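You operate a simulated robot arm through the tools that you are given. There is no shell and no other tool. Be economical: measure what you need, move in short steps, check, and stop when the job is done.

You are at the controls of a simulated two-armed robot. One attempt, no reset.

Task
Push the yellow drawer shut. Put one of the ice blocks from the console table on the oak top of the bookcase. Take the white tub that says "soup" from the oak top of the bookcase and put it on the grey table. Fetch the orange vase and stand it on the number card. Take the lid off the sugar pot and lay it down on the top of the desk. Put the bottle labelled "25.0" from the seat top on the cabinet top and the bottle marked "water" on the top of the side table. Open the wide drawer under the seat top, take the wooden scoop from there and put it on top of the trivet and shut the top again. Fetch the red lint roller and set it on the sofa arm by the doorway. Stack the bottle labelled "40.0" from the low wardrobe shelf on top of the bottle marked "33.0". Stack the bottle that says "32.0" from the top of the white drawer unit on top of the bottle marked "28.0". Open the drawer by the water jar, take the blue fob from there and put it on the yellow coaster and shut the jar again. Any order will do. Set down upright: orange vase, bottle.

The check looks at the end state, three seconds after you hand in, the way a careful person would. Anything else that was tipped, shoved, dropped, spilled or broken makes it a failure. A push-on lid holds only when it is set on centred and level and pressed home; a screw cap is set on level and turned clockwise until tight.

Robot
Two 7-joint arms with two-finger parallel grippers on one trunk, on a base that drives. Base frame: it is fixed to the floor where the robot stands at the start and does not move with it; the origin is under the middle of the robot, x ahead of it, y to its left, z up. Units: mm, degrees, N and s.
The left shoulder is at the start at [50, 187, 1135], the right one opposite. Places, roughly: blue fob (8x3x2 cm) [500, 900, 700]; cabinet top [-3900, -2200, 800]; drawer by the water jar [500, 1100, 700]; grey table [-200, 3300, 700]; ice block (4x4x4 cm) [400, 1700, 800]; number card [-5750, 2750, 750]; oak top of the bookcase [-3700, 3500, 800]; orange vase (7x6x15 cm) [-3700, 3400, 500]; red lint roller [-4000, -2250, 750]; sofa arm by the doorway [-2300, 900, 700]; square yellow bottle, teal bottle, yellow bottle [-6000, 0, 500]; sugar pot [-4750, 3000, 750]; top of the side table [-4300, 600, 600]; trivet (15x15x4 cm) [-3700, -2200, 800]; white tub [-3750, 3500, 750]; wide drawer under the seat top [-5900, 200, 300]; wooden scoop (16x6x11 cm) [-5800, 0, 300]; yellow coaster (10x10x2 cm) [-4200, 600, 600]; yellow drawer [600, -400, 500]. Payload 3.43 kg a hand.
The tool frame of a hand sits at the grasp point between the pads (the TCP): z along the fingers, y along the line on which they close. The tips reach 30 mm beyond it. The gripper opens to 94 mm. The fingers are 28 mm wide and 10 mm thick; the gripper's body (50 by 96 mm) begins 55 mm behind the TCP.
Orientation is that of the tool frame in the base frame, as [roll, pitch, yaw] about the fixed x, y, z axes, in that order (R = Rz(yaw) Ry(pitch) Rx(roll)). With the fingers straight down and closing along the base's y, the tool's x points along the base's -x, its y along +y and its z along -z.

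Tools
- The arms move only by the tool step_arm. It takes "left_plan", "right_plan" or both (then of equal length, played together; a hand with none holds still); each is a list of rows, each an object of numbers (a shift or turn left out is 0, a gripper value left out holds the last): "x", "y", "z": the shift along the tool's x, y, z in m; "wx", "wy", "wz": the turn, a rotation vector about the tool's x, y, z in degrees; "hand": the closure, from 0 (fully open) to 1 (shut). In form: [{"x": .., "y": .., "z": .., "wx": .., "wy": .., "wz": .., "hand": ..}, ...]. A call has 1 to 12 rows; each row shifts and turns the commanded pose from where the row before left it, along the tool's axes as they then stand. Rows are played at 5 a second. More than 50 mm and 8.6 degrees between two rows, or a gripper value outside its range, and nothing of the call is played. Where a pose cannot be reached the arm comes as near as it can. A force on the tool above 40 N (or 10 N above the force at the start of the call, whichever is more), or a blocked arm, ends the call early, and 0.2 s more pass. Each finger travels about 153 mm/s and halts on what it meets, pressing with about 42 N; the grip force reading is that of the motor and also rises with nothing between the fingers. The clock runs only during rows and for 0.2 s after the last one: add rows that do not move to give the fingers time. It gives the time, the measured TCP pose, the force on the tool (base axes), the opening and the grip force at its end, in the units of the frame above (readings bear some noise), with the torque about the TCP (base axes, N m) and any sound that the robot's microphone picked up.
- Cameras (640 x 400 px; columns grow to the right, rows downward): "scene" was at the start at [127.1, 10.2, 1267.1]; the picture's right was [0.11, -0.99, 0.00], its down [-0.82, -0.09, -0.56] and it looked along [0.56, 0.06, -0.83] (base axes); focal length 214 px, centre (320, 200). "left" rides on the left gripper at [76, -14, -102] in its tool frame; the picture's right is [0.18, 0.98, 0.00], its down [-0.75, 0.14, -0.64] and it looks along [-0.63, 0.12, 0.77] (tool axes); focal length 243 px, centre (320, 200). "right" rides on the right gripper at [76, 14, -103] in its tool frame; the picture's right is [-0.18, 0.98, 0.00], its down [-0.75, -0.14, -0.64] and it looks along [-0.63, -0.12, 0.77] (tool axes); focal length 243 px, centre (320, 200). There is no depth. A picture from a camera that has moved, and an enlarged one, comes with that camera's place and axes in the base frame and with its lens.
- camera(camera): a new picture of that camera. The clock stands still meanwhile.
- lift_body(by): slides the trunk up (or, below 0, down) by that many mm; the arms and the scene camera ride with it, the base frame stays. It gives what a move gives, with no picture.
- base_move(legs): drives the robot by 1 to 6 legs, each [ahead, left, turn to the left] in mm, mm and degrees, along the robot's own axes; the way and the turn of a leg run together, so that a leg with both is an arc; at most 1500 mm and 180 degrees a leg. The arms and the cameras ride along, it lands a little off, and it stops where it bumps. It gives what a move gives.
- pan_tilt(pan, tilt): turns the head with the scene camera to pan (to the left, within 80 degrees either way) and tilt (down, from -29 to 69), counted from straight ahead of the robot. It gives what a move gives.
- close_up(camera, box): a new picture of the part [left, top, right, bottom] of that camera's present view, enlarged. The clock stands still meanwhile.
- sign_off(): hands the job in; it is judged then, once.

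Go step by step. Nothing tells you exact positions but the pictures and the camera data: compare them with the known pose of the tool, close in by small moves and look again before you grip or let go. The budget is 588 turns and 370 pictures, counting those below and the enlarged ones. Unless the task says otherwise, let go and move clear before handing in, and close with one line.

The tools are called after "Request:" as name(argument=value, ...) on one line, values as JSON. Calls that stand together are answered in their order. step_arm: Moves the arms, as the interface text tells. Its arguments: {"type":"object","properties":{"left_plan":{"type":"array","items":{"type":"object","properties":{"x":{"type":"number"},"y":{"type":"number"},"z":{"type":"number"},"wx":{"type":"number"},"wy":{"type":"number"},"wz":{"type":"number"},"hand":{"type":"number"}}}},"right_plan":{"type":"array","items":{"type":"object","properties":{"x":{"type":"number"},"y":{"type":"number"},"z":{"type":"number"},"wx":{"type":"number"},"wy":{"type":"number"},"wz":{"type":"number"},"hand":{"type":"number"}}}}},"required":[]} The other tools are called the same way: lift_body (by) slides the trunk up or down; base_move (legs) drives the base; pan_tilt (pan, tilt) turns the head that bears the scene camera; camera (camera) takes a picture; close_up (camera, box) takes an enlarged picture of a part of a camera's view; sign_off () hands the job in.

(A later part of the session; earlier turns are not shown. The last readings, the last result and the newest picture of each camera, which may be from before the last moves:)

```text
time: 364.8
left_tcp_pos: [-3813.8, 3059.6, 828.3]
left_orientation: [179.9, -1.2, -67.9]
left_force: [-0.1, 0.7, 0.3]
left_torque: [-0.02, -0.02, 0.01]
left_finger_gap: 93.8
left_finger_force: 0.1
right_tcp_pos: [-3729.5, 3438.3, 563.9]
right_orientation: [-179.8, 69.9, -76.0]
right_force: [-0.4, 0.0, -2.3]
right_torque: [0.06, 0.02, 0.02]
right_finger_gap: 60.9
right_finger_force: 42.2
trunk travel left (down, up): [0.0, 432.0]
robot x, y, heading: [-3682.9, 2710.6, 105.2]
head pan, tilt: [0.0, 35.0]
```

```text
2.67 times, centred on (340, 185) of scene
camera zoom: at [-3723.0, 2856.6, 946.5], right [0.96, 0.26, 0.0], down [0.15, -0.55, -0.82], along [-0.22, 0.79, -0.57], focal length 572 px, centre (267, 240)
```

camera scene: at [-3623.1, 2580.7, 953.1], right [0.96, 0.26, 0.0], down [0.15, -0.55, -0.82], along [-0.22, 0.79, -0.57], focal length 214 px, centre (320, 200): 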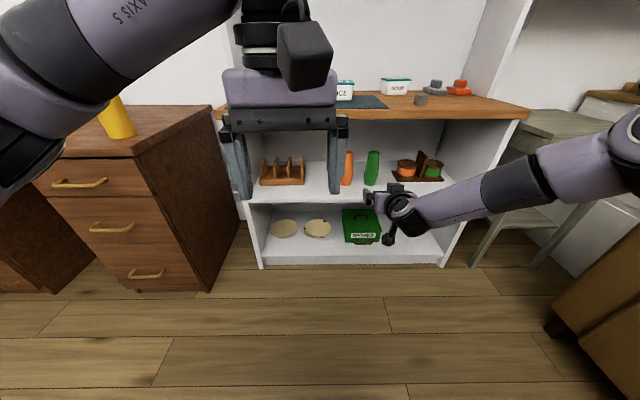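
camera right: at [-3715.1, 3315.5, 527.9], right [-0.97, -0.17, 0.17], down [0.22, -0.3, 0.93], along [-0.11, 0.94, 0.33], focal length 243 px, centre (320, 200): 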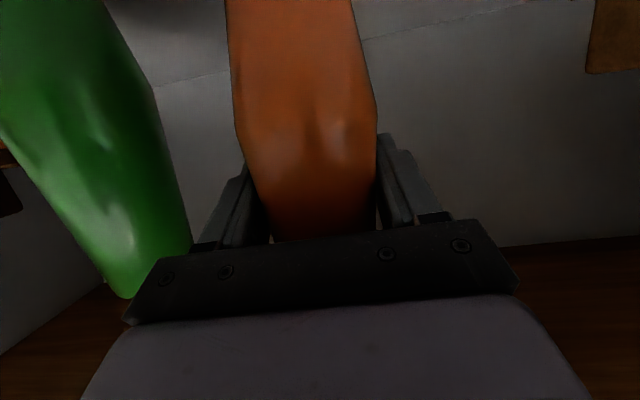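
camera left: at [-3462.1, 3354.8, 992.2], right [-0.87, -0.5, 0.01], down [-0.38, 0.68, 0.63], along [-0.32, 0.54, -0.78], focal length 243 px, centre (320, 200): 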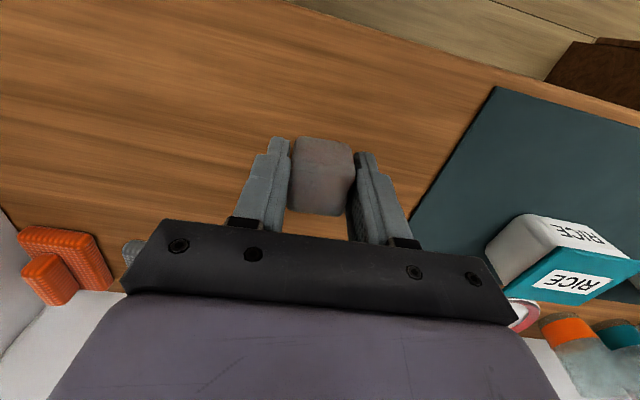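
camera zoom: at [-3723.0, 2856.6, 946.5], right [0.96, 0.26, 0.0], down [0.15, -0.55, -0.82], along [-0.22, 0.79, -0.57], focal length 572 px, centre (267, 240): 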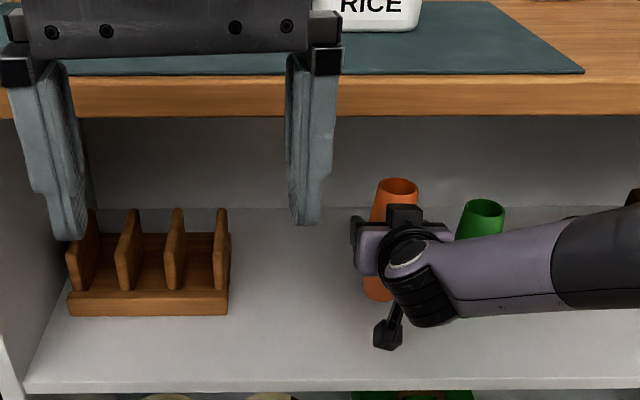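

The vase is held. I back out, raise the trunk, and draw the right hand up and in.

Request:
base_move(legs=[[-450, 0, 0]])

Request:
lift_body(by=300)

Request:
step_arm(right_plan=[{"x": -0.0376, "z": -0.0137}, {"x": -0.0376, "z": -0.0137}, {"x": -0.0376, "z": -0.0137}, {"x": 0.0137, "z": -0.0376}, {"x": 0.0137, "z": -0.0376}, {"x": 0.0137, "z": -0.0376}, {"x": 0.0137, "z": -0.0376}])

Request:
pan_tilt(pan=20, tilt=30)

Request:
camera(camera="scene")

```text
time: 367.5
left_tcp_pos: [-3695.5, 2628.3, 829.6]
left_orientation: [179.8, -1.2, -68.0]
left_force: [0.4, 0.2, -0.3]
left_torque: [-0.02, 0.01, 0.01]
left_finger_gap: 93.9
left_finger_force: 0.1
right_tcp_pos: [-3610.8, 3005.1, 563.1]
right_orientation: [-179.8, 69.8, -76.1]
right_force: [0.5, 0.2, -2.5]
right_torque: [0.0, -0.03, -0.01]
right_finger_gap: 61.2
right_finger_force: 42.7
trunk travel left (down, up): [0.0, 432.0]
robot x, y, heading: [-3566.7, 2281.0, 105.2]
head pan, tilt: [0.0, 35.0]
```

```text
time: 370.5
left_tcp_pos: [-3696.0, 2628.5, 1128.4]
left_orientation: [179.8, -1.2, -68.0]
left_force: [0.6, 0.3, 0.0]
left_torque: [0.01, 0.01, 0.0]
left_finger_gap: 94.1
left_finger_force: 0.1
right_tcp_pos: [-3610.3, 3005.9, 862.9]
right_orientation: [-179.7, 69.8, -76.1]
right_force: [0.5, 0.3, -2.8]
right_torque: [0.03, -0.01, 0.01]
right_finger_gap: 60.8
right_finger_force: 41.8
trunk travel left (down, up): [-300.0, 132.0]
robot x, y, heading: [-3564.8, 2282.5, 105.1]
head pan, tilt: [0.0, 35.0]
```

```text
time: 372.1
left_tcp_pos: [-3695.5, 2628.1, 1130.3]
left_orientation: [179.7, -1.1, -67.9]
left_force: [-0.9, -0.3, 0.0]
left_torque: [0.03, 0.01, -0.02]
left_finger_gap: 94.0
left_finger_force: 0.2
right_tcp_pos: [-3572.7, 2848.6, 982.4]
right_orientation: [-179.7, 69.9, -76.2]
right_force: [-1.3, 0.7, -1.8]
right_torque: [0.01, 0.01, -0.03]
right_finger_gap: 60.7
right_finger_force: 41.7
trunk travel left (down, up): [-300.0, 132.0]
robot x, y, heading: [-3567.1, 2282.9, 105.3]
head pan, tilt: [0.0, 35.0]
```

```text
time: 373.0
left_tcp_pos: [-3695.9, 2627.7, 1128.6]
left_orientation: [179.8, -1.2, -68.0]
left_force: [0.7, -0.4, 0.4]
left_torque: [-0.01, -0.02, 0.01]
left_finger_gap: 94.0
left_finger_force: 0.0
right_tcp_pos: [-3573.4, 2849.8, 981.6]
right_orientation: [-179.8, 69.7, -76.1]
right_force: [0.5, 0.4, -3.2]
right_torque: [0.04, 0.01, 0.0]
right_finger_gap: 60.6
right_finger_force: 42.0
trunk travel left (down, up): [-300.0, 132.0]
robot x, y, heading: [-3564.1, 2280.0, 105.2]
head pan, tilt: [20.0, 30.0]
```

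```text
213 pictures are left
camera scene: at [-3634.5, 2413.8, 1254.3], right [0.82, 0.57, 0.0], down [0.29, -0.41, -0.87], along [-0.5, 0.71, -0.5], focal length 214 px, centre (320, 200)
```

scene: 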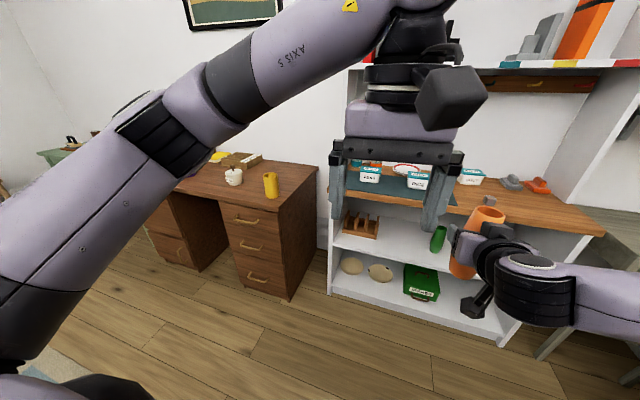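

I drive to the desk so that the left hand can reach the sugar pot.

Request:
base_move(legs=[[400, 760, -2]])

Request:
pan_tilt(pan=10, tilt=42)

Request:
camera(camera="scene")

Request:
camera(camera="left")

```text
time: 377.6
left_tcp_pos: [-4533.0, 2829.9, 1128.6]
left_orientation: [179.8, -1.1, -69.8]
left_force: [0.0, 0.0, -0.1]
left_torque: [0.0, -0.01, -0.02]
left_finger_gap: 94.0
left_finger_force: 0.0
right_tcp_pos: [-4403.0, 3047.6, 981.6]
right_orientation: [-180.0, 69.8, -77.9]
right_force: [0.0, 0.1, -1.5]
right_torque: [0.06, 0.02, -0.01]
right_finger_gap: 60.3
right_finger_force: 42.3
trunk travel left (down, up): [-300.0, 132.0]
robot x, y, heading: [-4411.7, 2479.8, 103.3]
head pan, tilt: [20.0, 30.0]
```

```text
time: 378.3
left_tcp_pos: [-4533.4, 2828.8, 1128.6]
left_orientation: [179.8, -1.2, -69.8]
left_force: [0.4, -0.7, 0.1]
left_torque: [-0.03, -0.01, -0.02]
left_finger_gap: 94.4
left_finger_force: 0.1
right_tcp_pos: [-4402.3, 3047.4, 983.1]
right_orientation: [-179.9, 69.8, -78.0]
right_force: [-0.9, 0.1, -2.1]
right_torque: [0.0, -0.03, 0.0]
right_finger_gap: 60.5
right_finger_force: 41.5
trunk travel left (down, up): [-300.0, 132.0]
robot x, y, heading: [-4413.2, 2480.0, 103.3]
head pan, tilt: [10.0, 42.0]
```

```text
212 pictures are left
camera scene: at [-4461.6, 2615.1, 1236.0], right [0.92, 0.4, 0.0], down [0.27, -0.61, -0.74], along [-0.29, 0.68, -0.67], focal length 214 px, centre (320, 200)
```

scene: 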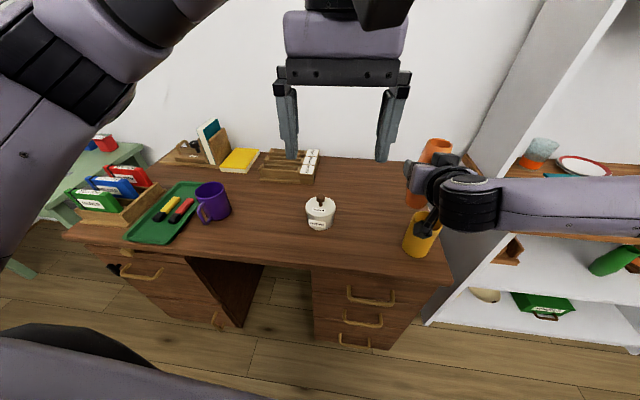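

```text
211 pictures are left
camera left: at [-4492.4, 2765.7, 1231.2], right [-0.86, -0.51, 0.01], down [-0.39, 0.67, 0.63], along [-0.33, 0.54, -0.78], focal length 243 px, centre (320, 200)
```

left: 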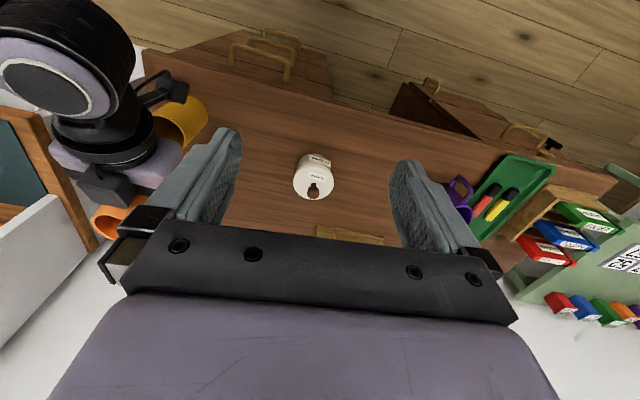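

The knob is at about (-4629,3013), top z ≈ 845. I raise the vase hand, lower the trunk a bit, and bring the left hand over the knob.

Request:
step_arm(right_plan=[{"x": -0.0376, "z": -0.0137}, {"x": -0.0376, "z": -0.0137}, {"x": -0.0282, "z": -0.0103}, {}, {}], left_plan=[{"x": -0.041, "y": 0.006}, {"x": -0.041, "y": 0.006}, {"x": -0.041, "y": 0.005}, {"x": -0.041, "y": 0.005}, {"x": -0.041, "y": 0.005}])

Request:
lift_body(by=-110)

Request:
camera(camera="left")

Request:
camera(camera="scene")

```text
time: 379.5
left_tcp_pos: [-4628.1, 3005.4, 1123.7]
left_orientation: [179.5, -1.2, -70.1]
left_force: [-0.4, 0.6, -0.4]
left_torque: [-0.02, -0.01, 0.01]
left_finger_gap: 94.1
left_finger_force: 0.0
left hand out of reach, approached as far as the arm can: row 5
right_tcp_pos: [-4404.4, 3047.8, 1093.5]
right_orientation: [-179.6, 69.9, -77.9]
right_force: [-1.0, -0.3, -1.7]
right_torque: [0.04, -0.05, -0.06]
right_finger_gap: 60.7
right_finger_force: 42.1
trunk travel left (down, up): [-300.0, 132.0]
robot x, y, heading: [-4415.2, 2478.7, 103.4]
head pan, tilt: [10.0, 42.0]
```

```text
time: 380.9
left_tcp_pos: [-4628.7, 3005.8, 1014.9]
left_orientation: [179.8, -1.0, -69.9]
left_force: [0.4, 0.1, 0.5]
left_torque: [-0.04, 0.0, 0.01]
left_finger_gap: 94.2
left_finger_force: 0.0
right_tcp_pos: [-4405.4, 3048.1, 984.0]
right_orientation: [-179.8, 69.7, -77.8]
right_force: [-0.4, -0.4, -1.7]
right_torque: [0.01, 0.04, -0.01]
right_finger_gap: 60.6
right_finger_force: 42.0
trunk travel left (down, up): [-190.0, 242.0]
robot x, y, heading: [-4411.8, 2479.7, 103.4]
head pan, tilt: [10.0, 42.0]
```

```text
210 pictures are left
camera left: at [-4588.5, 2940.3, 1117.1], right [-0.86, -0.51, 0.01], down [-0.39, 0.67, 0.63], along [-0.33, 0.54, -0.78], focal length 243 px, centre (320, 200)
```

left: 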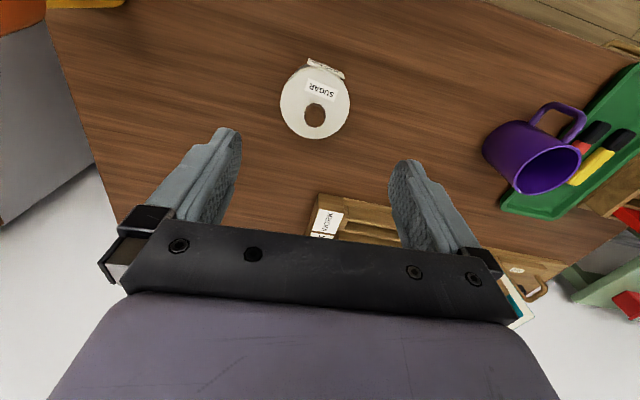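

```text
209 pictures are left
camera scene: at [-4461.5, 2615.0, 1126.0], right [0.92, 0.4, 0.0], down [0.26, -0.61, -0.74], along [-0.29, 0.68, -0.67], focal length 214 px, centre (320, 200)
```

scene: 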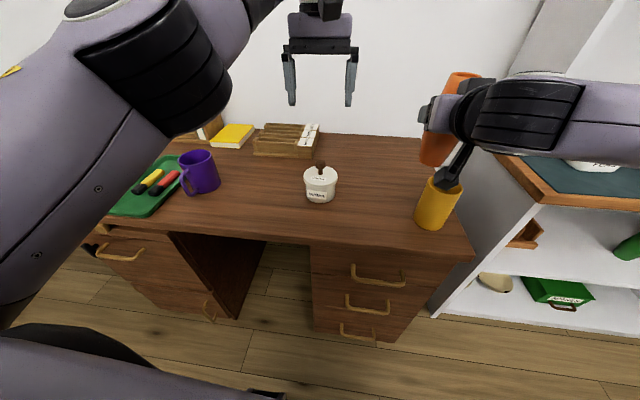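

I centre over the knob and descend partway, then check.

Request:
step_arm(left_plan=[{"x": -0.02, "y": -0.001}, {"z": 0.04}, {"z": 0.04}, {"z": 0.035, "hand": 0.4}])

Request:
camera(camera="left")

Request:
close_up(camera="scene", box=[260, 90, 400, 220])

```text
time: 381.9
left_tcp_pos: [-4636.0, 3003.7, 893.8]
left_orientation: [179.8, -1.1, -69.7]
left_force: [-0.4, 0.1, -0.8]
left_torque: [-0.03, 0.02, 0.03]
left_finger_gap: 56.5
left_finger_force: 0.0
left hand out of reach, approached as far as the arm can: row 1
right_tcp_pos: [-4405.0, 3046.9, 983.2]
right_orientation: [-179.8, 69.7, -77.9]
right_force: [0.5, -0.3, -1.3]
right_torque: [0.04, -0.04, -0.04]
right_finger_gap: 60.4
right_finger_force: 42.2
trunk travel left (down, up): [-190.0, 242.0]
robot x, y, heading: [-4411.9, 2479.4, 103.1]
head pan, tilt: [10.0, 42.0]
```

```text
208 pictures are left
camera left: at [-4595.9, 2940.4, 996.3], right [-0.86, -0.51, 0.01], down [-0.4, 0.67, 0.63], along [-0.33, 0.54, -0.78], focal length 243 px, centre (320, 200)
```

left: 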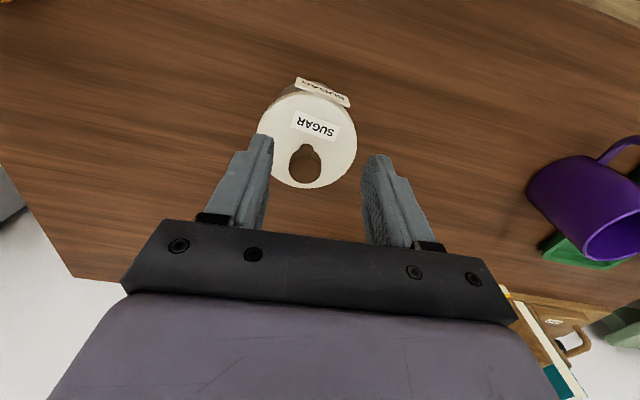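

```text
3.08 times, centred on (330, 155) of scene
camera zoom: at [-4461.5, 2615.2, 1126.0], right [0.92, 0.4, 0.0], down [0.26, -0.61, -0.74], along [-0.29, 0.68, -0.67], focal length 660 px, centre (289, 338)
```

zoom: 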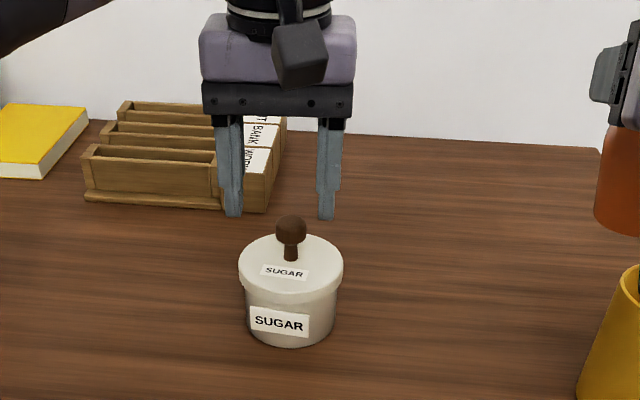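

Request:
step_arm(left_plan=[{"x": -0.021, "y": -0.009}, {"z": 0.02}])

Request:
camera(camera="left")

Request:
close_up(camera="scene", box=[260, 90, 400, 220])

```text
time: 382.5
left_tcp_pos: [-4635.3, 3026.6, 872.6]
left_orientation: [179.7, -1.1, -69.8]
left_force: [0.4, -0.7, -0.5]
left_torque: [0.0, -0.01, 0.0]
left_finger_gap: 56.5
left_finger_force: 0.1
right_tcp_pos: [-4405.0, 3047.6, 984.0]
right_orientation: [-179.8, 69.8, -77.9]
right_force: [-0.1, 0.3, -1.2]
right_torque: [0.02, 0.01, -0.02]
right_finger_gap: 60.3
right_finger_force: 42.1
trunk travel left (down, up): [-190.0, 242.0]
robot x, y, heading: [-4412.3, 2479.6, 103.5]
head pan, tilt: [10.0, 42.0]
```

```text
206 pictures are left
camera left: at [-4595.0, 2962.6, 975.2], right [-0.86, -0.51, 0.01], down [-0.39, 0.67, 0.63], along [-0.33, 0.54, -0.78], focal length 243 px, centre (320, 200)
```

left: 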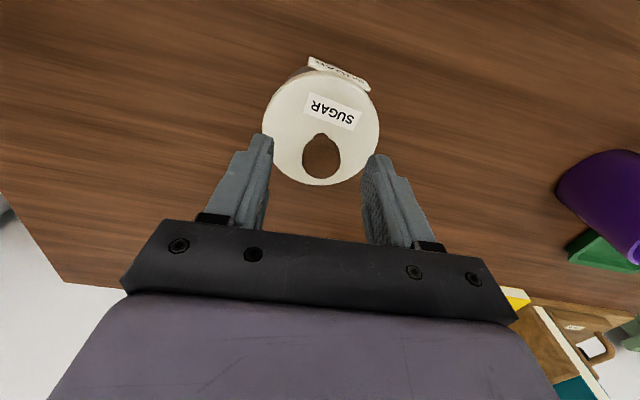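

```text
3.08 times, centred on (330, 155) of scene
camera zoom: at [-4461.5, 2615.2, 1126.0], right [0.92, 0.4, 0.0], down [0.26, -0.61, -0.74], along [-0.29, 0.68, -0.67], focal length 660 px, centre (289, 338)
```

zoom: 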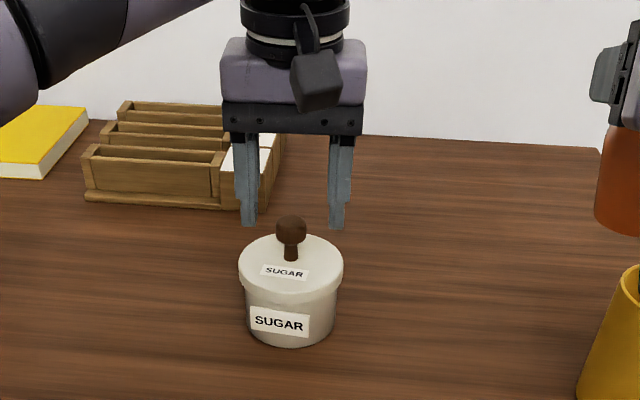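

Centred on the knob. I descend to z ≈ 841 and close.

Request:
step_arm(left_plan=[{"z": 0.016}, {"z": 0.015}])

Request:
close_up(camera="scene", box=[260, 90, 400, 220])

Request:
step_arm(left_plan=[{"hand": 1}, {}, {}])

```text
time: 383.1
left_tcp_pos: [-4632.5, 3027.4, 841.1]
left_orientation: [179.8, -1.1, -69.8]
left_force: [-0.1, -1.0, -0.2]
left_torque: [-0.03, -0.01, 0.0]
left_finger_gap: 56.2
left_finger_force: 0.0
right_tcp_pos: [-4404.9, 3048.5, 983.2]
right_orientation: [-179.8, 69.8, -77.9]
right_force: [0.4, 0.8, -2.4]
right_torque: [0.05, -0.01, -0.04]
right_finger_gap: 60.9
right_finger_force: 41.9
trunk travel left (down, up): [-190.0, 242.0]
robot x, y, heading: [-4413.0, 2477.5, 103.0]
head pan, tilt: [10.0, 42.0]
```

```text
3.08 times, centred on (330, 155) of scene
camera zoom: at [-4461.6, 2615.2, 1126.0], right [0.92, 0.4, 0.0], down [0.26, -0.61, -0.74], along [-0.29, 0.68, -0.67], focal length 660 px, centre (289, 338)
```

zoom: 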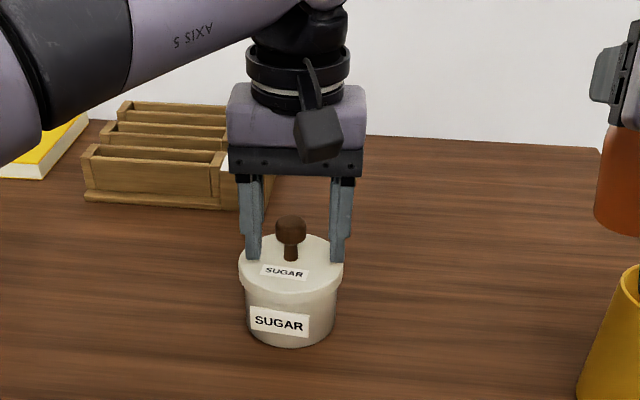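

```text
time: 383.9
left_tcp_pos: [-4632.1, 3026.7, 842.9]
left_orientation: [179.8, -1.2, -69.9]
left_force: [0.6, 0.2, -0.3]
left_torque: [-0.02, 0.0, 0.01]
left_finger_gap: 23.2
left_finger_force: 41.6
right_tcp_pos: [-4404.4, 3048.0, 983.1]
right_orientation: [-179.8, 69.8, -77.8]
right_force: [0.0, -0.1, -2.6]
right_torque: [0.02, 0.02, 0.01]
right_finger_gap: 60.7
right_finger_force: 41.9
trunk travel left (down, up): [-190.0, 242.0]
robot x, y, heading: [-4411.7, 2479.9, 103.0]
head pan, tilt: [10.0, 42.0]
heard: snap
```

A snap was heard while gripping. I look before lifting.

Request:
close_up(camera="scene", box=[270, 110, 370, 210])

Request:
close_up(camera="left", box=[220, 30, 440, 250])

```text
4.00 times, centred on (320, 160) of scene
camera zoom: at [-4461.5, 2615.1, 1126.0], right [0.92, 0.4, 0.0], down [0.26, -0.61, -0.74], along [-0.29, 0.68, -0.67], focal length 858 px, centre (320, 360)
```

zoom: 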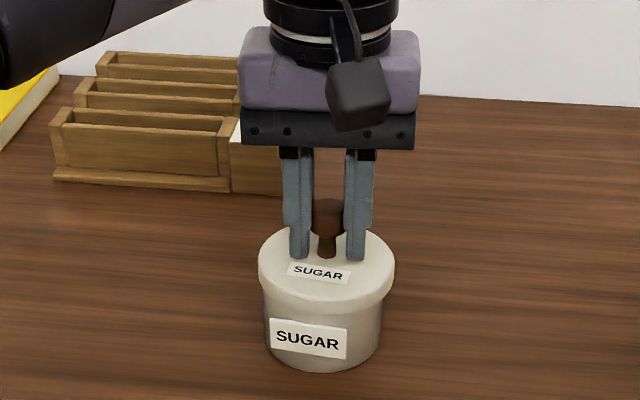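

```text
1.82 times, centred on (330, 140) of left
camera zoom: at [-4592.9, 2962.8, 944.7], right [-0.86, -0.51, 0.01], down [-0.39, 0.67, 0.63], along [-0.33, 0.54, -0.78], focal length 441 px, centre (302, 309)
```

zoom: 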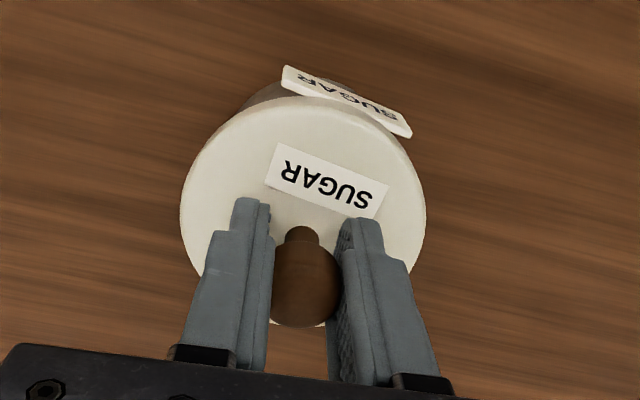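

All looks intact; the push-on lid probably popped. I lift it straight up.

Request:
step_arm(left_plan=[{"z": -0.01}, {"z": -0.02}, {"z": -0.03}, {"z": -0.03}])

Request:
close_up(camera="scene", box=[250, 80, 390, 220])

```text
time: 384.9
left_tcp_pos: [-4634.6, 3029.0, 934.2]
left_orientation: [179.7, -1.1, -69.8]
left_force: [-0.5, 0.0, -0.5]
left_torque: [0.0, 0.01, 0.01]
left_finger_gap: 23.1
left_finger_force: 41.5
right_tcp_pos: [-4405.0, 3046.7, 983.6]
right_orientation: [-179.7, 69.8, -78.0]
right_force: [0.5, -0.1, -1.7]
right_torque: [0.01, 0.01, -0.02]
right_finger_gap: 60.5
right_finger_force: 41.4
trunk travel left (down, up): [-190.0, 242.0]
robot x, y, heading: [-4414.5, 2480.5, 103.4]
head pan, tilt: [10.0, 42.0]
```

```text
2.86 times, centred on (320, 150) of scene
camera zoom: at [-4461.4, 2615.0, 1126.0], right [0.92, 0.4, 0.0], down [0.26, -0.61, -0.74], along [-0.29, 0.68, -0.67], focal length 613 px, centre (320, 343)
```

zoom: 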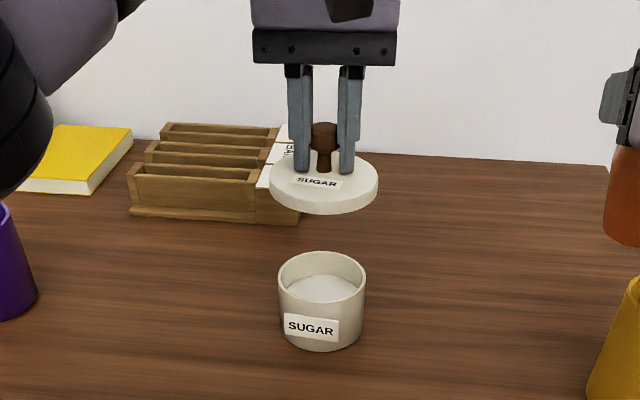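

The lid is off. I carry it about 147 mm to the left over free desk space and lower it.

Request:
step_arm(left_plan=[{"y": 0.049, "x": -0.002}, {"y": 0.049, "x": -0.002}, {"y": 0.049, "x": -0.003}, {"z": 0.04}, {"z": 0.03}])

Request:
close_up(camera="scene", box=[180, 80, 360, 220])

Request:
camera(camera="left")

```text
time: 386.1
left_tcp_pos: [-4772.2, 2982.2, 861.7]
left_orientation: [179.8, -1.1, -69.8]
left_force: [-0.5, -0.2, -1.2]
left_torque: [-0.02, 0.0, -0.01]
left_finger_gap: 23.3
left_finger_force: 42.0
right_tcp_pos: [-4405.1, 3048.1, 983.6]
right_orientation: [-179.8, 69.8, -77.9]
right_force: [-1.1, -0.3, -2.5]
right_torque: [0.03, 0.0, 0.02]
right_finger_gap: 60.8
right_finger_force: 42.5
trunk travel left (down, up): [-190.0, 242.0]
robot x, y, heading: [-4414.9, 2480.2, 103.3]
head pan, tilt: [10.0, 42.0]
```

```text
2.86 times, centred on (270, 150) of scene
camera zoom: at [-4461.5, 2615.3, 1126.0], right [0.92, 0.4, 0.0], down [0.26, -0.61, -0.74], along [-0.29, 0.68, -0.67], focal length 613 px, centre (463, 343)
```

zoom: 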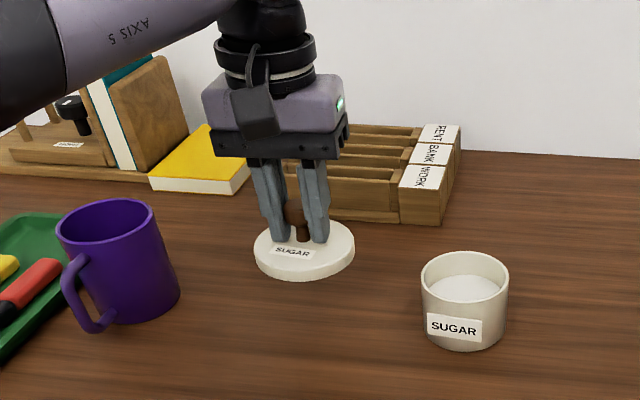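

```text
199 pictures are left
camera left: at [-4732.9, 2918.4, 964.3], right [-0.86, -0.51, 0.01], down [-0.39, 0.67, 0.63], along [-0.33, 0.54, -0.78], focal length 243 px, centre (320, 200)
```

left: 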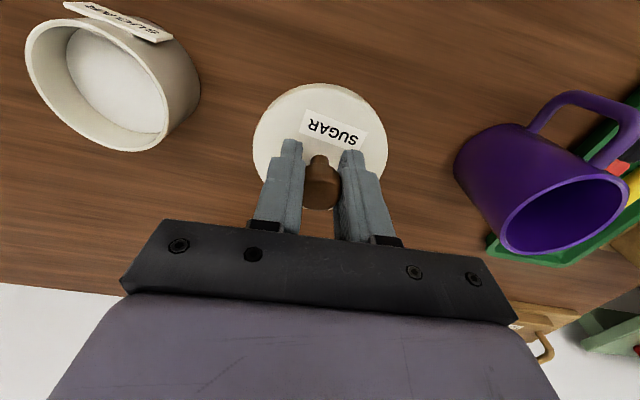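

Request:
step_arm(left_plan=[{"z": 0.02}, {"z": 0.015}])

Request:
close_up(camera="scene", box=[180, 80, 360, 220])

```text
time: 386.7
left_tcp_pos: [-4774.0, 2983.6, 827.1]
left_orientation: [179.8, -1.1, -69.9]
left_force: [-0.2, -0.7, -0.3]
left_torque: [-0.02, 0.01, -0.01]
left_finger_gap: 23.1
left_finger_force: 41.9
right_tcp_pos: [-4406.0, 3048.5, 984.2]
right_orientation: [-179.7, 69.8, -78.1]
right_force: [0.0, 0.8, -2.0]
right_torque: [0.04, 0.03, -0.03]
right_finger_gap: 60.6
right_finger_force: 41.8
trunk travel left (down, up): [-190.0, 242.0]
robot x, y, heading: [-4413.5, 2476.5, 103.3]
head pan, tilt: [10.0, 42.0]
```

```text
2.86 times, centred on (270, 150) of scene
camera zoom: at [-4461.6, 2615.2, 1126.0], right [0.92, 0.4, 0.0], down [0.26, -0.61, -0.74], along [-0.29, 0.68, -0.67], focal length 613 px, centre (463, 343)
```

zoom: 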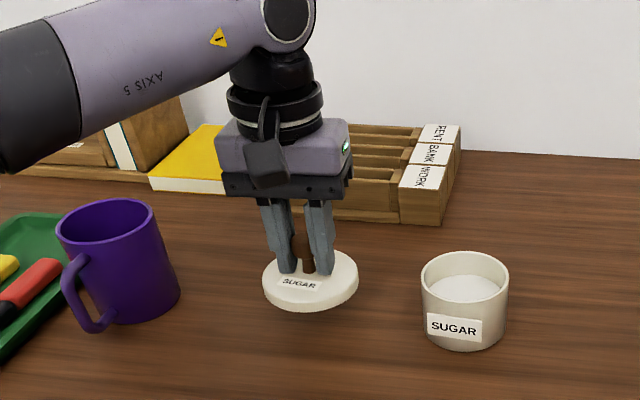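

Request:
step_arm(left_plan=[{"z": 0.005}, {"z": 0.005}])

Request:
step_arm(left_plan=[{"z": 0.003}, {"z": 0.003}, {"z": 0.002}])

Request:
step_arm(left_plan=[{"z": 0.003}, {"z": 0.002}, {"z": 0.002}])

```text
time: 387.3
left_tcp_pos: [-4773.3, 2982.7, 817.7]
left_orientation: [179.8, -1.1, -69.8]
left_force: [-0.8, 0.2, -0.8]
left_torque: [0.06, 0.03, 0.01]
left_finger_gap: 23.1
left_finger_force: 42.3
right_tcp_pos: [-4404.4, 3048.0, 983.2]
right_orientation: [-179.8, 69.8, -77.9]
right_force: [0.2, -0.5, -2.0]
right_torque: [0.01, 0.03, -0.04]
right_finger_gap: 60.5
right_finger_force: 42.6
trunk travel left (down, up): [-190.0, 242.0]
robot x, y, heading: [-4413.3, 2477.2, 103.2]
head pan, tilt: [10.0, 42.0]
```

```text
time: 388.1
left_tcp_pos: [-4774.0, 2983.6, 809.2]
left_orientation: [179.7, -1.1, -69.9]
left_force: [0.0, 0.1, 0.1]
left_torque: [-0.01, -0.01, -0.02]
left_finger_gap: 23.3
left_finger_force: 42.4
right_tcp_pos: [-4404.4, 3047.7, 982.8]
right_orientation: [-179.8, 69.8, -77.9]
right_force: [0.8, 0.5, -1.3]
right_torque: [0.02, -0.02, -0.02]
right_finger_gap: 60.6
right_finger_force: 41.9
trunk travel left (down, up): [-190.0, 242.0]
robot x, y, heading: [-4412.9, 2477.1, 103.4]
head pan, tilt: [10.0, 42.0]
```

```text
time: 388.9
left_tcp_pos: [-4773.8, 2981.8, 803.4]
left_orientation: [179.8, -1.0, -69.7]
left_force: [-0.3, 0.6, -0.3]
left_torque: [0.05, 0.01, -0.02]
left_finger_gap: 23.4
left_finger_force: 42.3
right_tcp_pos: [-4404.5, 3047.6, 983.4]
right_orientation: [-179.7, 69.8, -77.9]
right_force: [-0.1, -0.3, -2.4]
right_torque: [0.04, 0.01, 0.01]
right_finger_gap: 60.6
right_finger_force: 42.3
trunk travel left (down, up): [-190.0, 242.0]
robot x, y, heading: [-4414.9, 2478.3, 103.2]
head pan, tilt: [10.0, 42.0]
```

Request:
step_arm(left_plan=[{"z": 0.003}, {"z": 0.003}])

Request:
step_arm(left_plan=[{"z": 0.003}, {"z": 0.003}])

Request:
close_up(camera="scene", box=[200, 110, 320, 220])

```text
time: 389.5
left_tcp_pos: [-4773.8, 2981.0, 796.1]
left_orientation: [179.8, -1.1, -69.8]
left_force: [0.8, -0.4, -0.8]
left_torque: [0.0, 0.01, 0.0]
left_finger_gap: 23.3
left_finger_force: 42.3
right_tcp_pos: [-4403.8, 3048.7, 983.2]
right_orientation: [-179.8, 69.8, -77.9]
right_force: [0.0, 0.5, -1.3]
right_torque: [0.0, 0.01, 0.01]
right_finger_gap: 60.2
right_finger_force: 42.0
trunk travel left (down, up): [-190.0, 242.0]
robot x, y, heading: [-4412.9, 2478.8, 103.4]
head pan, tilt: [10.0, 42.0]
```

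```text
time: 390.1
left_tcp_pos: [-4774.7, 2980.7, 791.7]
left_orientation: [179.9, -1.2, -69.8]
left_force: [-1.2, -0.6, -0.2]
left_torque: [-0.03, -0.02, 0.0]
left_finger_gap: 23.4
left_finger_force: 42.5
right_tcp_pos: [-4404.4, 3048.9, 983.5]
right_orientation: [-179.8, 69.7, -77.9]
right_force: [-0.4, 0.2, -2.4]
right_torque: [0.02, 0.01, 0.01]
right_finger_gap: 60.4
right_finger_force: 42.2
trunk travel left (down, up): [-190.0, 242.0]
robot x, y, heading: [-4412.2, 2479.6, 103.4]
head pan, tilt: [10.0, 42.0]
```

```text
3.64 times, centred on (260, 165) of scene
camera zoom: at [-4461.5, 2615.1, 1126.0], right [0.92, 0.4, 0.0], down [0.26, -0.61, -0.74], along [-0.29, 0.68, -0.67], focal length 780 px, centre (538, 327)
```

zoom: 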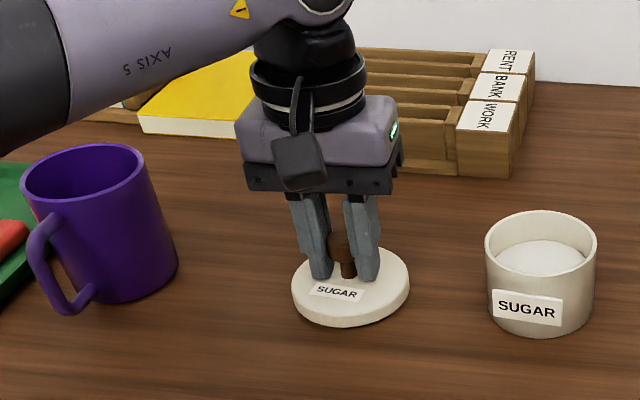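

Request:
step_arm(left_plan=[{"z": 0.003}, {"z": 0.003}])

Request:
step_arm(left_plan=[{"z": 0.003}, {"z": 0.003}])

```text
time: 390.7
left_tcp_pos: [-4774.4, 2982.2, 786.0]
left_orientation: [179.8, -1.1, -69.8]
left_force: [-0.4, -0.2, -0.2]
left_torque: [0.0, -0.02, 0.02]
left_finger_gap: 23.0
left_finger_force: 42.4
right_tcp_pos: [-4404.4, 3047.8, 982.9]
right_orientation: [-179.8, 69.9, -77.9]
right_force: [-0.4, 0.2, -2.8]
right_torque: [0.04, -0.01, 0.0]
right_finger_gap: 60.4
right_finger_force: 42.0
trunk travel left (down, up): [-190.0, 242.0]
robot x, y, heading: [-4413.7, 2475.1, 103.3]
head pan, tilt: [10.0, 42.0]
```

```text
time: 391.3
left_tcp_pos: [-4775.3, 2981.2, 779.7]
left_orientation: [180.0, -1.0, -69.7]
left_force: [-0.5, -1.0, 4.3]
left_torque: [0.08, -0.19, 0.0]
left_finger_gap: 23.4
left_finger_force: 41.5
right_tcp_pos: [-4405.1, 3047.3, 982.3]
right_orientation: [-179.8, 69.8, -77.9]
right_force: [0.2, 0.0, -1.8]
right_torque: [0.01, 0.03, 0.03]
right_finger_gap: 60.5
right_finger_force: 41.8
trunk travel left (down, up): [-190.0, 242.0]
robot x, y, heading: [-4412.4, 2477.0, 103.3]
head pan, tilt: [10.0, 42.0]
```

Contact. I open and lift away.

Request:
step_arm(left_plan=[{"hand": 0.4}, {}, {"z": -0.04}, {"z": -0.05}, {"z": -0.05, "hand": 0}, {"z": -0.05}])

Request:
close_up(camera="scene", box=[180, 80, 360, 220])

```text
time: 392.7
left_tcp_pos: [-4774.1, 2987.6, 970.1]
left_orientation: [179.9, -1.2, -69.8]
left_force: [0.5, 0.6, -0.1]
left_torque: [0.01, -0.02, -0.03]
left_finger_gap: 94.0
left_finger_force: 0.0
right_tcp_pos: [-4404.6, 3048.5, 983.5]
right_orientation: [-179.9, 69.9, -77.9]
right_force: [0.4, 0.2, -2.6]
right_torque: [0.0, 0.01, 0.01]
right_finger_gap: 60.7
right_finger_force: 42.4
trunk travel left (down, up): [-190.0, 242.0]
robot x, y, heading: [-4413.5, 2482.5, 103.4]
head pan, tilt: [10.0, 42.0]
```

```text
2.86 times, centred on (270, 150) of scene
camera zoom: at [-4461.3, 2615.0, 1126.0], right [0.92, 0.4, 0.0], down [0.26, -0.61, -0.74], along [-0.29, 0.68, -0.67], focal length 613 px, centre (463, 343)
```

zoom: 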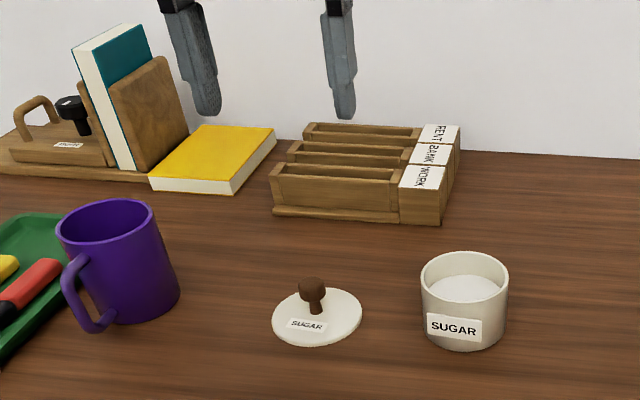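

The lid lies on the desk. Now to the green table on the left, to find the number card.

Request:
base_move(legs=[[-150, 0, 0], [0, 1150, 0]])

Request:
pan_tilt(pan=0, tilt=32)

Request:
camera(camera="scene")

```text
time: 399.6
left_tcp_pos: [-5868.0, 2561.6, 970.0]
left_orientation: [179.8, -1.1, -68.9]
left_force: [0.2, 0.2, 0.0]
left_torque: [0.04, -0.03, 0.04]
left_finger_gap: 93.7
left_finger_force: 0.1
right_tcp_pos: [-5498.9, 2626.6, 983.0]
right_orientation: [-179.9, 69.8, -76.9]
right_force: [0.0, 0.2, -2.3]
right_torque: [0.04, 0.01, 0.0]
right_finger_gap: 60.3
right_finger_force: 42.2
trunk travel left (down, up): [-190.0, 242.0]
robot x, y, heading: [-5497.8, 2057.4, 104.5]
head pan, tilt: [10.0, 42.0]
```

```text
time: 400.3
left_tcp_pos: [-5867.9, 2561.0, 969.2]
left_orientation: [179.8, -1.3, -68.7]
left_force: [-0.3, 0.7, 0.2]
left_torque: [0.03, 0.0, -0.02]
left_finger_gap: 93.9
left_finger_force: 0.1
right_tcp_pos: [-5499.9, 2627.1, 982.9]
right_orientation: [-179.8, 69.8, -77.1]
right_force: [0.0, 1.1, -3.0]
right_torque: [0.05, 0.0, -0.03]
right_finger_gap: 60.4
right_finger_force: 42.5
trunk travel left (down, up): [-190.0, 242.0]
robot x, y, heading: [-5497.0, 2053.9, 104.3]
head pan, tilt: [0.0, 32.0]
```

```text
195 pictures are left
camera scene: at [-5536.2, 2204.0, 1141.1], right [0.97, 0.25, 0.0], down [0.13, -0.51, -0.85], along [-0.21, 0.82, -0.53], focal length 214 px, centre (320, 200)
```

scene: 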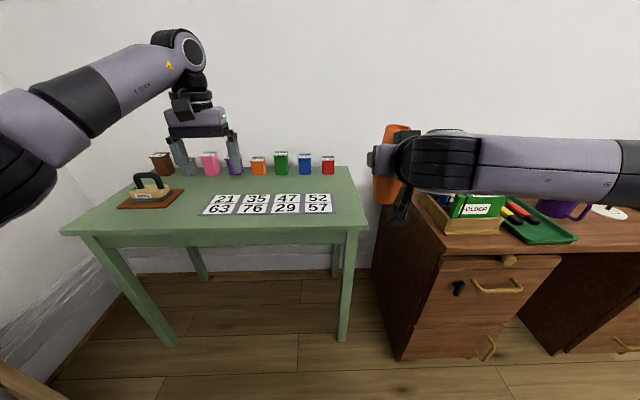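

The number card is a printed sheet on the green table, centre near (-5845,2762), table top z ≈ 740. I drive so the vase is above it.

Request:
base_move(legs=[[200, 290, 0]])

Request:
camera(camera="scene")

```text
time: 402.6
left_tcp_pos: [-6193.3, 2685.8, 969.3]
left_orientation: [179.9, -1.1, -69.0]
left_force: [0.1, 0.0, 0.9]
left_torque: [-0.01, -0.01, 0.01]
left_finger_gap: 94.2
left_finger_force: 0.1
right_tcp_pos: [-5824.6, 2751.0, 982.6]
right_orientation: [-179.8, 69.7, -77.0]
right_force: [-0.5, 0.0, -3.3]
right_torque: [0.01, 0.03, -0.01]
right_finger_gap: 60.6
right_finger_force: 41.9
trunk travel left (down, up): [-190.0, 242.0]
robot x, y, heading: [-5827.6, 2181.3, 104.0]
head pan, tilt: [0.0, 32.0]
```

```text
194 pictures are left
camera scene: at [-5862.5, 2328.0, 1141.1], right [0.97, 0.24, 0.0], down [0.13, -0.51, -0.85], along [-0.21, 0.82, -0.53], focal length 214 px, centre (320, 200)
```

scene: 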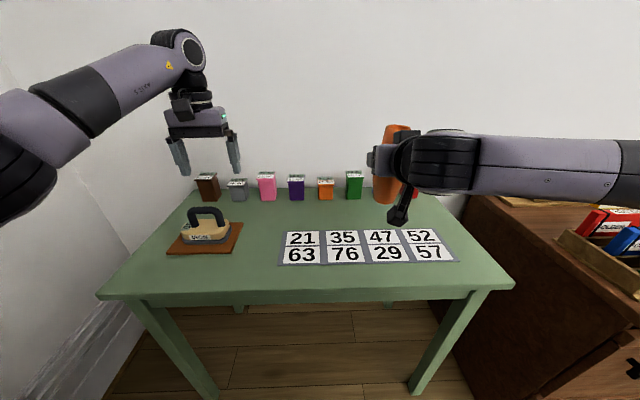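

The vase is above the card's middle. I lower the right hand.

Request:
step_arm(right_plan=[{"x": 0.0376, "z": 0.0137, "y": 0.015}, {"x": 0.0376, "z": 0.0137}, {"x": 0.0282, "z": 0.0103}])

Request:
close_up(camera="scene", box=[250, 130, 450, 270])

```text
time: 403.4
left_tcp_pos: [-6192.9, 2685.1, 968.7]
left_orientation: [179.7, -1.1, -69.0]
left_force: [-0.8, -1.2, 0.3]
left_torque: [-0.04, 0.02, -0.02]
left_finger_gap: 94.2
left_finger_force: 0.0
right_tcp_pos: [-5837.2, 2746.0, 873.6]
right_orientation: [-179.8, 69.8, -77.1]
right_force: [0.3, 0.3, -2.2]
right_torque: [-0.01, 0.0, 0.01]
right_finger_gap: 60.6
right_finger_force: 42.0
trunk travel left (down, up): [-190.0, 242.0]
robot x, y, heading: [-5823.8, 2182.6, 104.1]
head pan, tilt: [0.0, 32.0]
```

```text
2.86 times, centred on (350, 200) of scene
camera zoom: at [-5862.4, 2328.0, 1141.2], right [0.97, 0.24, 0.0], down [0.13, -0.51, -0.85], along [-0.21, 0.82, -0.53], focal length 613 px, centre (234, 200)
```

zoom: 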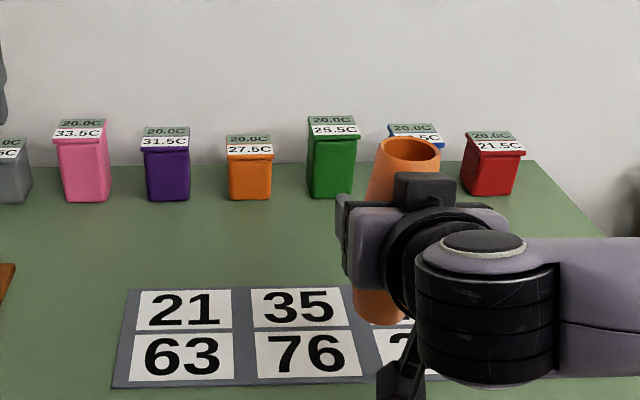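

Request:
step_arm(right_plan=[{"x": 0.0141, "z": 0.0051}, {"x": 0.0094, "z": 0.0034}])

Request:
step_arm(right_plan=[{"x": 0.0028, "z": 0.001}, {"x": 0.0028, "z": 0.001}])

Request:
step_arm(right_plan=[{"x": 0.0028, "z": 0.001}, {"x": 0.0028, "z": 0.001}])

```text
time: 404.0
left_tcp_pos: [-6195.4, 2684.4, 969.4]
left_orientation: [179.8, -1.1, -69.0]
left_force: [0.2, -0.6, 0.6]
left_torque: [-0.03, -0.01, 0.01]
left_finger_gap: 94.0
left_finger_force: 0.1
right_tcp_pos: [-5836.1, 2745.4, 849.0]
right_orientation: [-179.8, 69.8, -77.3]
right_force: [0.8, 0.7, -1.7]
right_torque: [0.04, 0.02, -0.02]
right_finger_gap: 60.6
right_finger_force: 42.0
trunk travel left (down, up): [-190.0, 242.0]
robot x, y, heading: [-5829.4, 2183.0, 103.8]
head pan, tilt: [0.0, 32.0]
```

```text
time: 404.6
left_tcp_pos: [-6193.3, 2685.3, 968.8]
left_orientation: [179.7, -1.0, -69.1]
left_force: [0.6, -0.5, -0.1]
left_torque: [0.02, 0.0, -0.06]
left_finger_gap: 93.8
left_finger_force: 0.1
right_tcp_pos: [-5837.5, 2745.9, 842.5]
right_orientation: [-179.6, 69.8, -77.1]
right_force: [-1.0, 0.8, -2.5]
right_torque: [0.0, -0.01, 0.02]
right_finger_gap: 60.6
right_finger_force: 41.9
trunk travel left (down, up): [-190.0, 242.0]
robot x, y, heading: [-5823.7, 2184.2, 104.2]
head pan, tilt: [0.0, 32.0]
```

```text
time: 405.2
left_tcp_pos: [-6192.4, 2684.8, 969.8]
left_orientation: [179.8, -1.1, -69.0]
left_force: [0.2, 0.3, 0.6]
left_torque: [0.02, -0.03, -0.01]
left_finger_gap: 94.2
left_finger_force: 0.0
right_tcp_pos: [-5837.2, 2746.2, 835.5]
right_orientation: [-179.8, 69.8, -77.2]
right_force: [1.1, -0.5, -2.5]
right_torque: [0.05, -0.01, 0.0]
right_finger_gap: 60.4
right_finger_force: 41.5
trunk travel left (down, up): [-190.0, 242.0]
robot x, y, heading: [-5823.5, 2182.4, 104.2]
head pan, tilt: [0.0, 32.0]
```

Request:
step_arm(right_plan=[{"x": 0.0028, "z": 0.001}, {"x": 0.0019, "z": 0.0007}])

Request:
step_arm(right_plan=[{"x": 0.0028, "z": 0.001}, {"x": 0.0019, "z": 0.0007}])

Request:
close_up(camera="scene", box=[300, 150, 440, 270])

```text
time: 405.8
left_tcp_pos: [-6194.1, 2685.6, 968.3]
left_orientation: [179.8, -1.1, -69.0]
left_force: [-0.4, -0.6, -0.3]
left_torque: [0.01, 0.02, -0.01]
left_finger_gap: 93.8
left_finger_force: 0.1
right_tcp_pos: [-5836.7, 2746.0, 831.2]
right_orientation: [-179.7, 69.8, -77.1]
right_force: [0.3, 0.3, -2.8]
right_torque: [0.04, -0.01, 0.01]
right_finger_gap: 60.6
right_finger_force: 42.3
trunk travel left (down, up): [-190.0, 242.0]
robot x, y, heading: [-5825.3, 2178.8, 104.0]
head pan, tilt: [0.0, 32.0]
```

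```text
time: 406.4
left_tcp_pos: [-6192.5, 2684.8, 969.7]
left_orientation: [179.8, -1.0, -68.9]
left_force: [0.1, -1.0, -0.3]
left_torque: [0.0, 0.02, 0.02]
left_finger_gap: 94.1
left_finger_force: 0.1
right_tcp_pos: [-5838.2, 2747.5, 830.0]
right_orientation: [-179.8, 70.2, -77.2]
right_force: [2.8, -2.5, 9.9]
right_torque: [-0.27, -0.51, -0.04]
right_finger_gap: 60.3
right_finger_force: 42.0
trunk travel left (down, up): [-190.0, 242.0]
robot x, y, heading: [-5826.3, 2185.8, 104.1]
head pan, tilt: [0.0, 32.0]
```

```text
3.33 times, centred on (370, 210) of scene
camera zoom: at [-5862.2, 2326.9, 1141.6], right [0.97, 0.24, 0.0], down [0.13, -0.51, -0.85], along [-0.21, 0.82, -0.53], focal length 715 px, centre (153, 167)
```

zoom: 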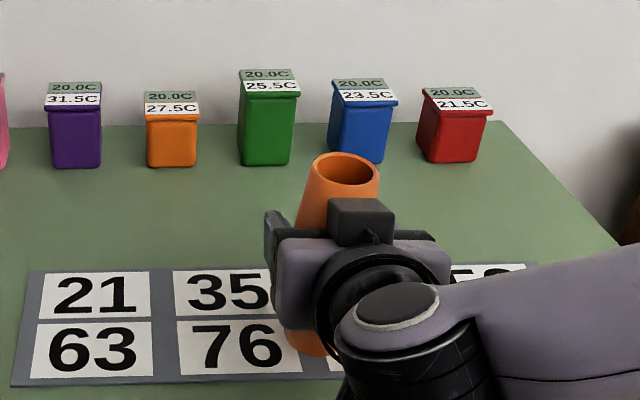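

It stands on the card. I ease up 1 mm, open, and back away with the base.

Request:
step_arm(right_plan=[{"x": -0.0009, "z": -0.0003}, {"hand": 0.3}, {"hand": 0}, {}])

Request:
base_move(legs=[[-250, 0, 0]])

Request:
camera(camera="scene")

```text
time: 407.4
left_tcp_pos: [-6193.2, 2684.9, 967.9]
left_orientation: [179.8, -1.1, -68.9]
left_force: [0.1, 0.3, 0.3]
left_torque: [-0.05, -0.01, 0.01]
left_finger_gap: 94.0
left_finger_force: 0.0
right_tcp_pos: [-5838.2, 2746.4, 827.9]
right_orientation: [-179.9, 69.8, -77.0]
right_force: [-0.1, 0.4, 0.6]
right_torque: [0.03, 0.0, -0.01]
right_finger_gap: 94.1
right_finger_force: 0.0
trunk travel left (down, up): [-190.0, 242.0]
robot x, y, heading: [-5826.7, 2178.8, 104.0]
head pan, tilt: [0.0, 32.0]
```

```text
time: 409.2
left_tcp_pos: [-6134.2, 2443.8, 967.2]
left_orientation: [179.7, -1.1, -68.7]
left_force: [-1.0, 1.0, -0.5]
left_torque: [-0.03, 0.02, 0.01]
left_finger_gap: 93.7
left_finger_force: 0.0
right_tcp_pos: [-5780.3, 2506.8, 827.3]
right_orientation: [-179.8, 69.8, -76.8]
right_force: [0.4, 0.7, 0.3]
right_torque: [-0.02, 0.01, -0.01]
right_finger_gap: 94.1
right_finger_force: 0.0
trunk travel left (down, up): [-190.0, 242.0]
robot x, y, heading: [-5764.7, 1942.7, 104.5]
head pan, tilt: [0.0, 32.0]
```

```text
191 pictures are left
camera scene: at [-5802.1, 2087.8, 1141.2], right [0.97, 0.25, 0.0], down [0.13, -0.51, -0.85], along [-0.21, 0.82, -0.53], focal length 214 px, centre (320, 200)
```

scene: 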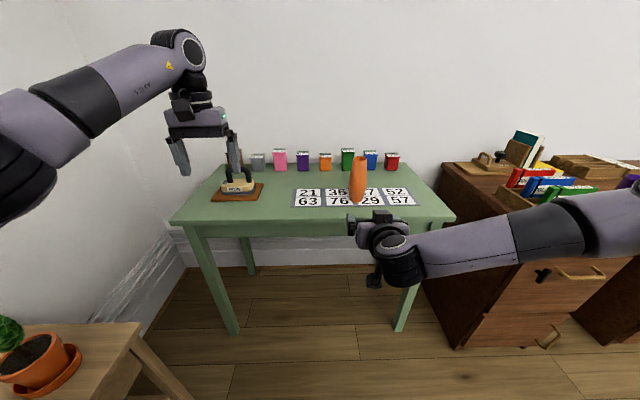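

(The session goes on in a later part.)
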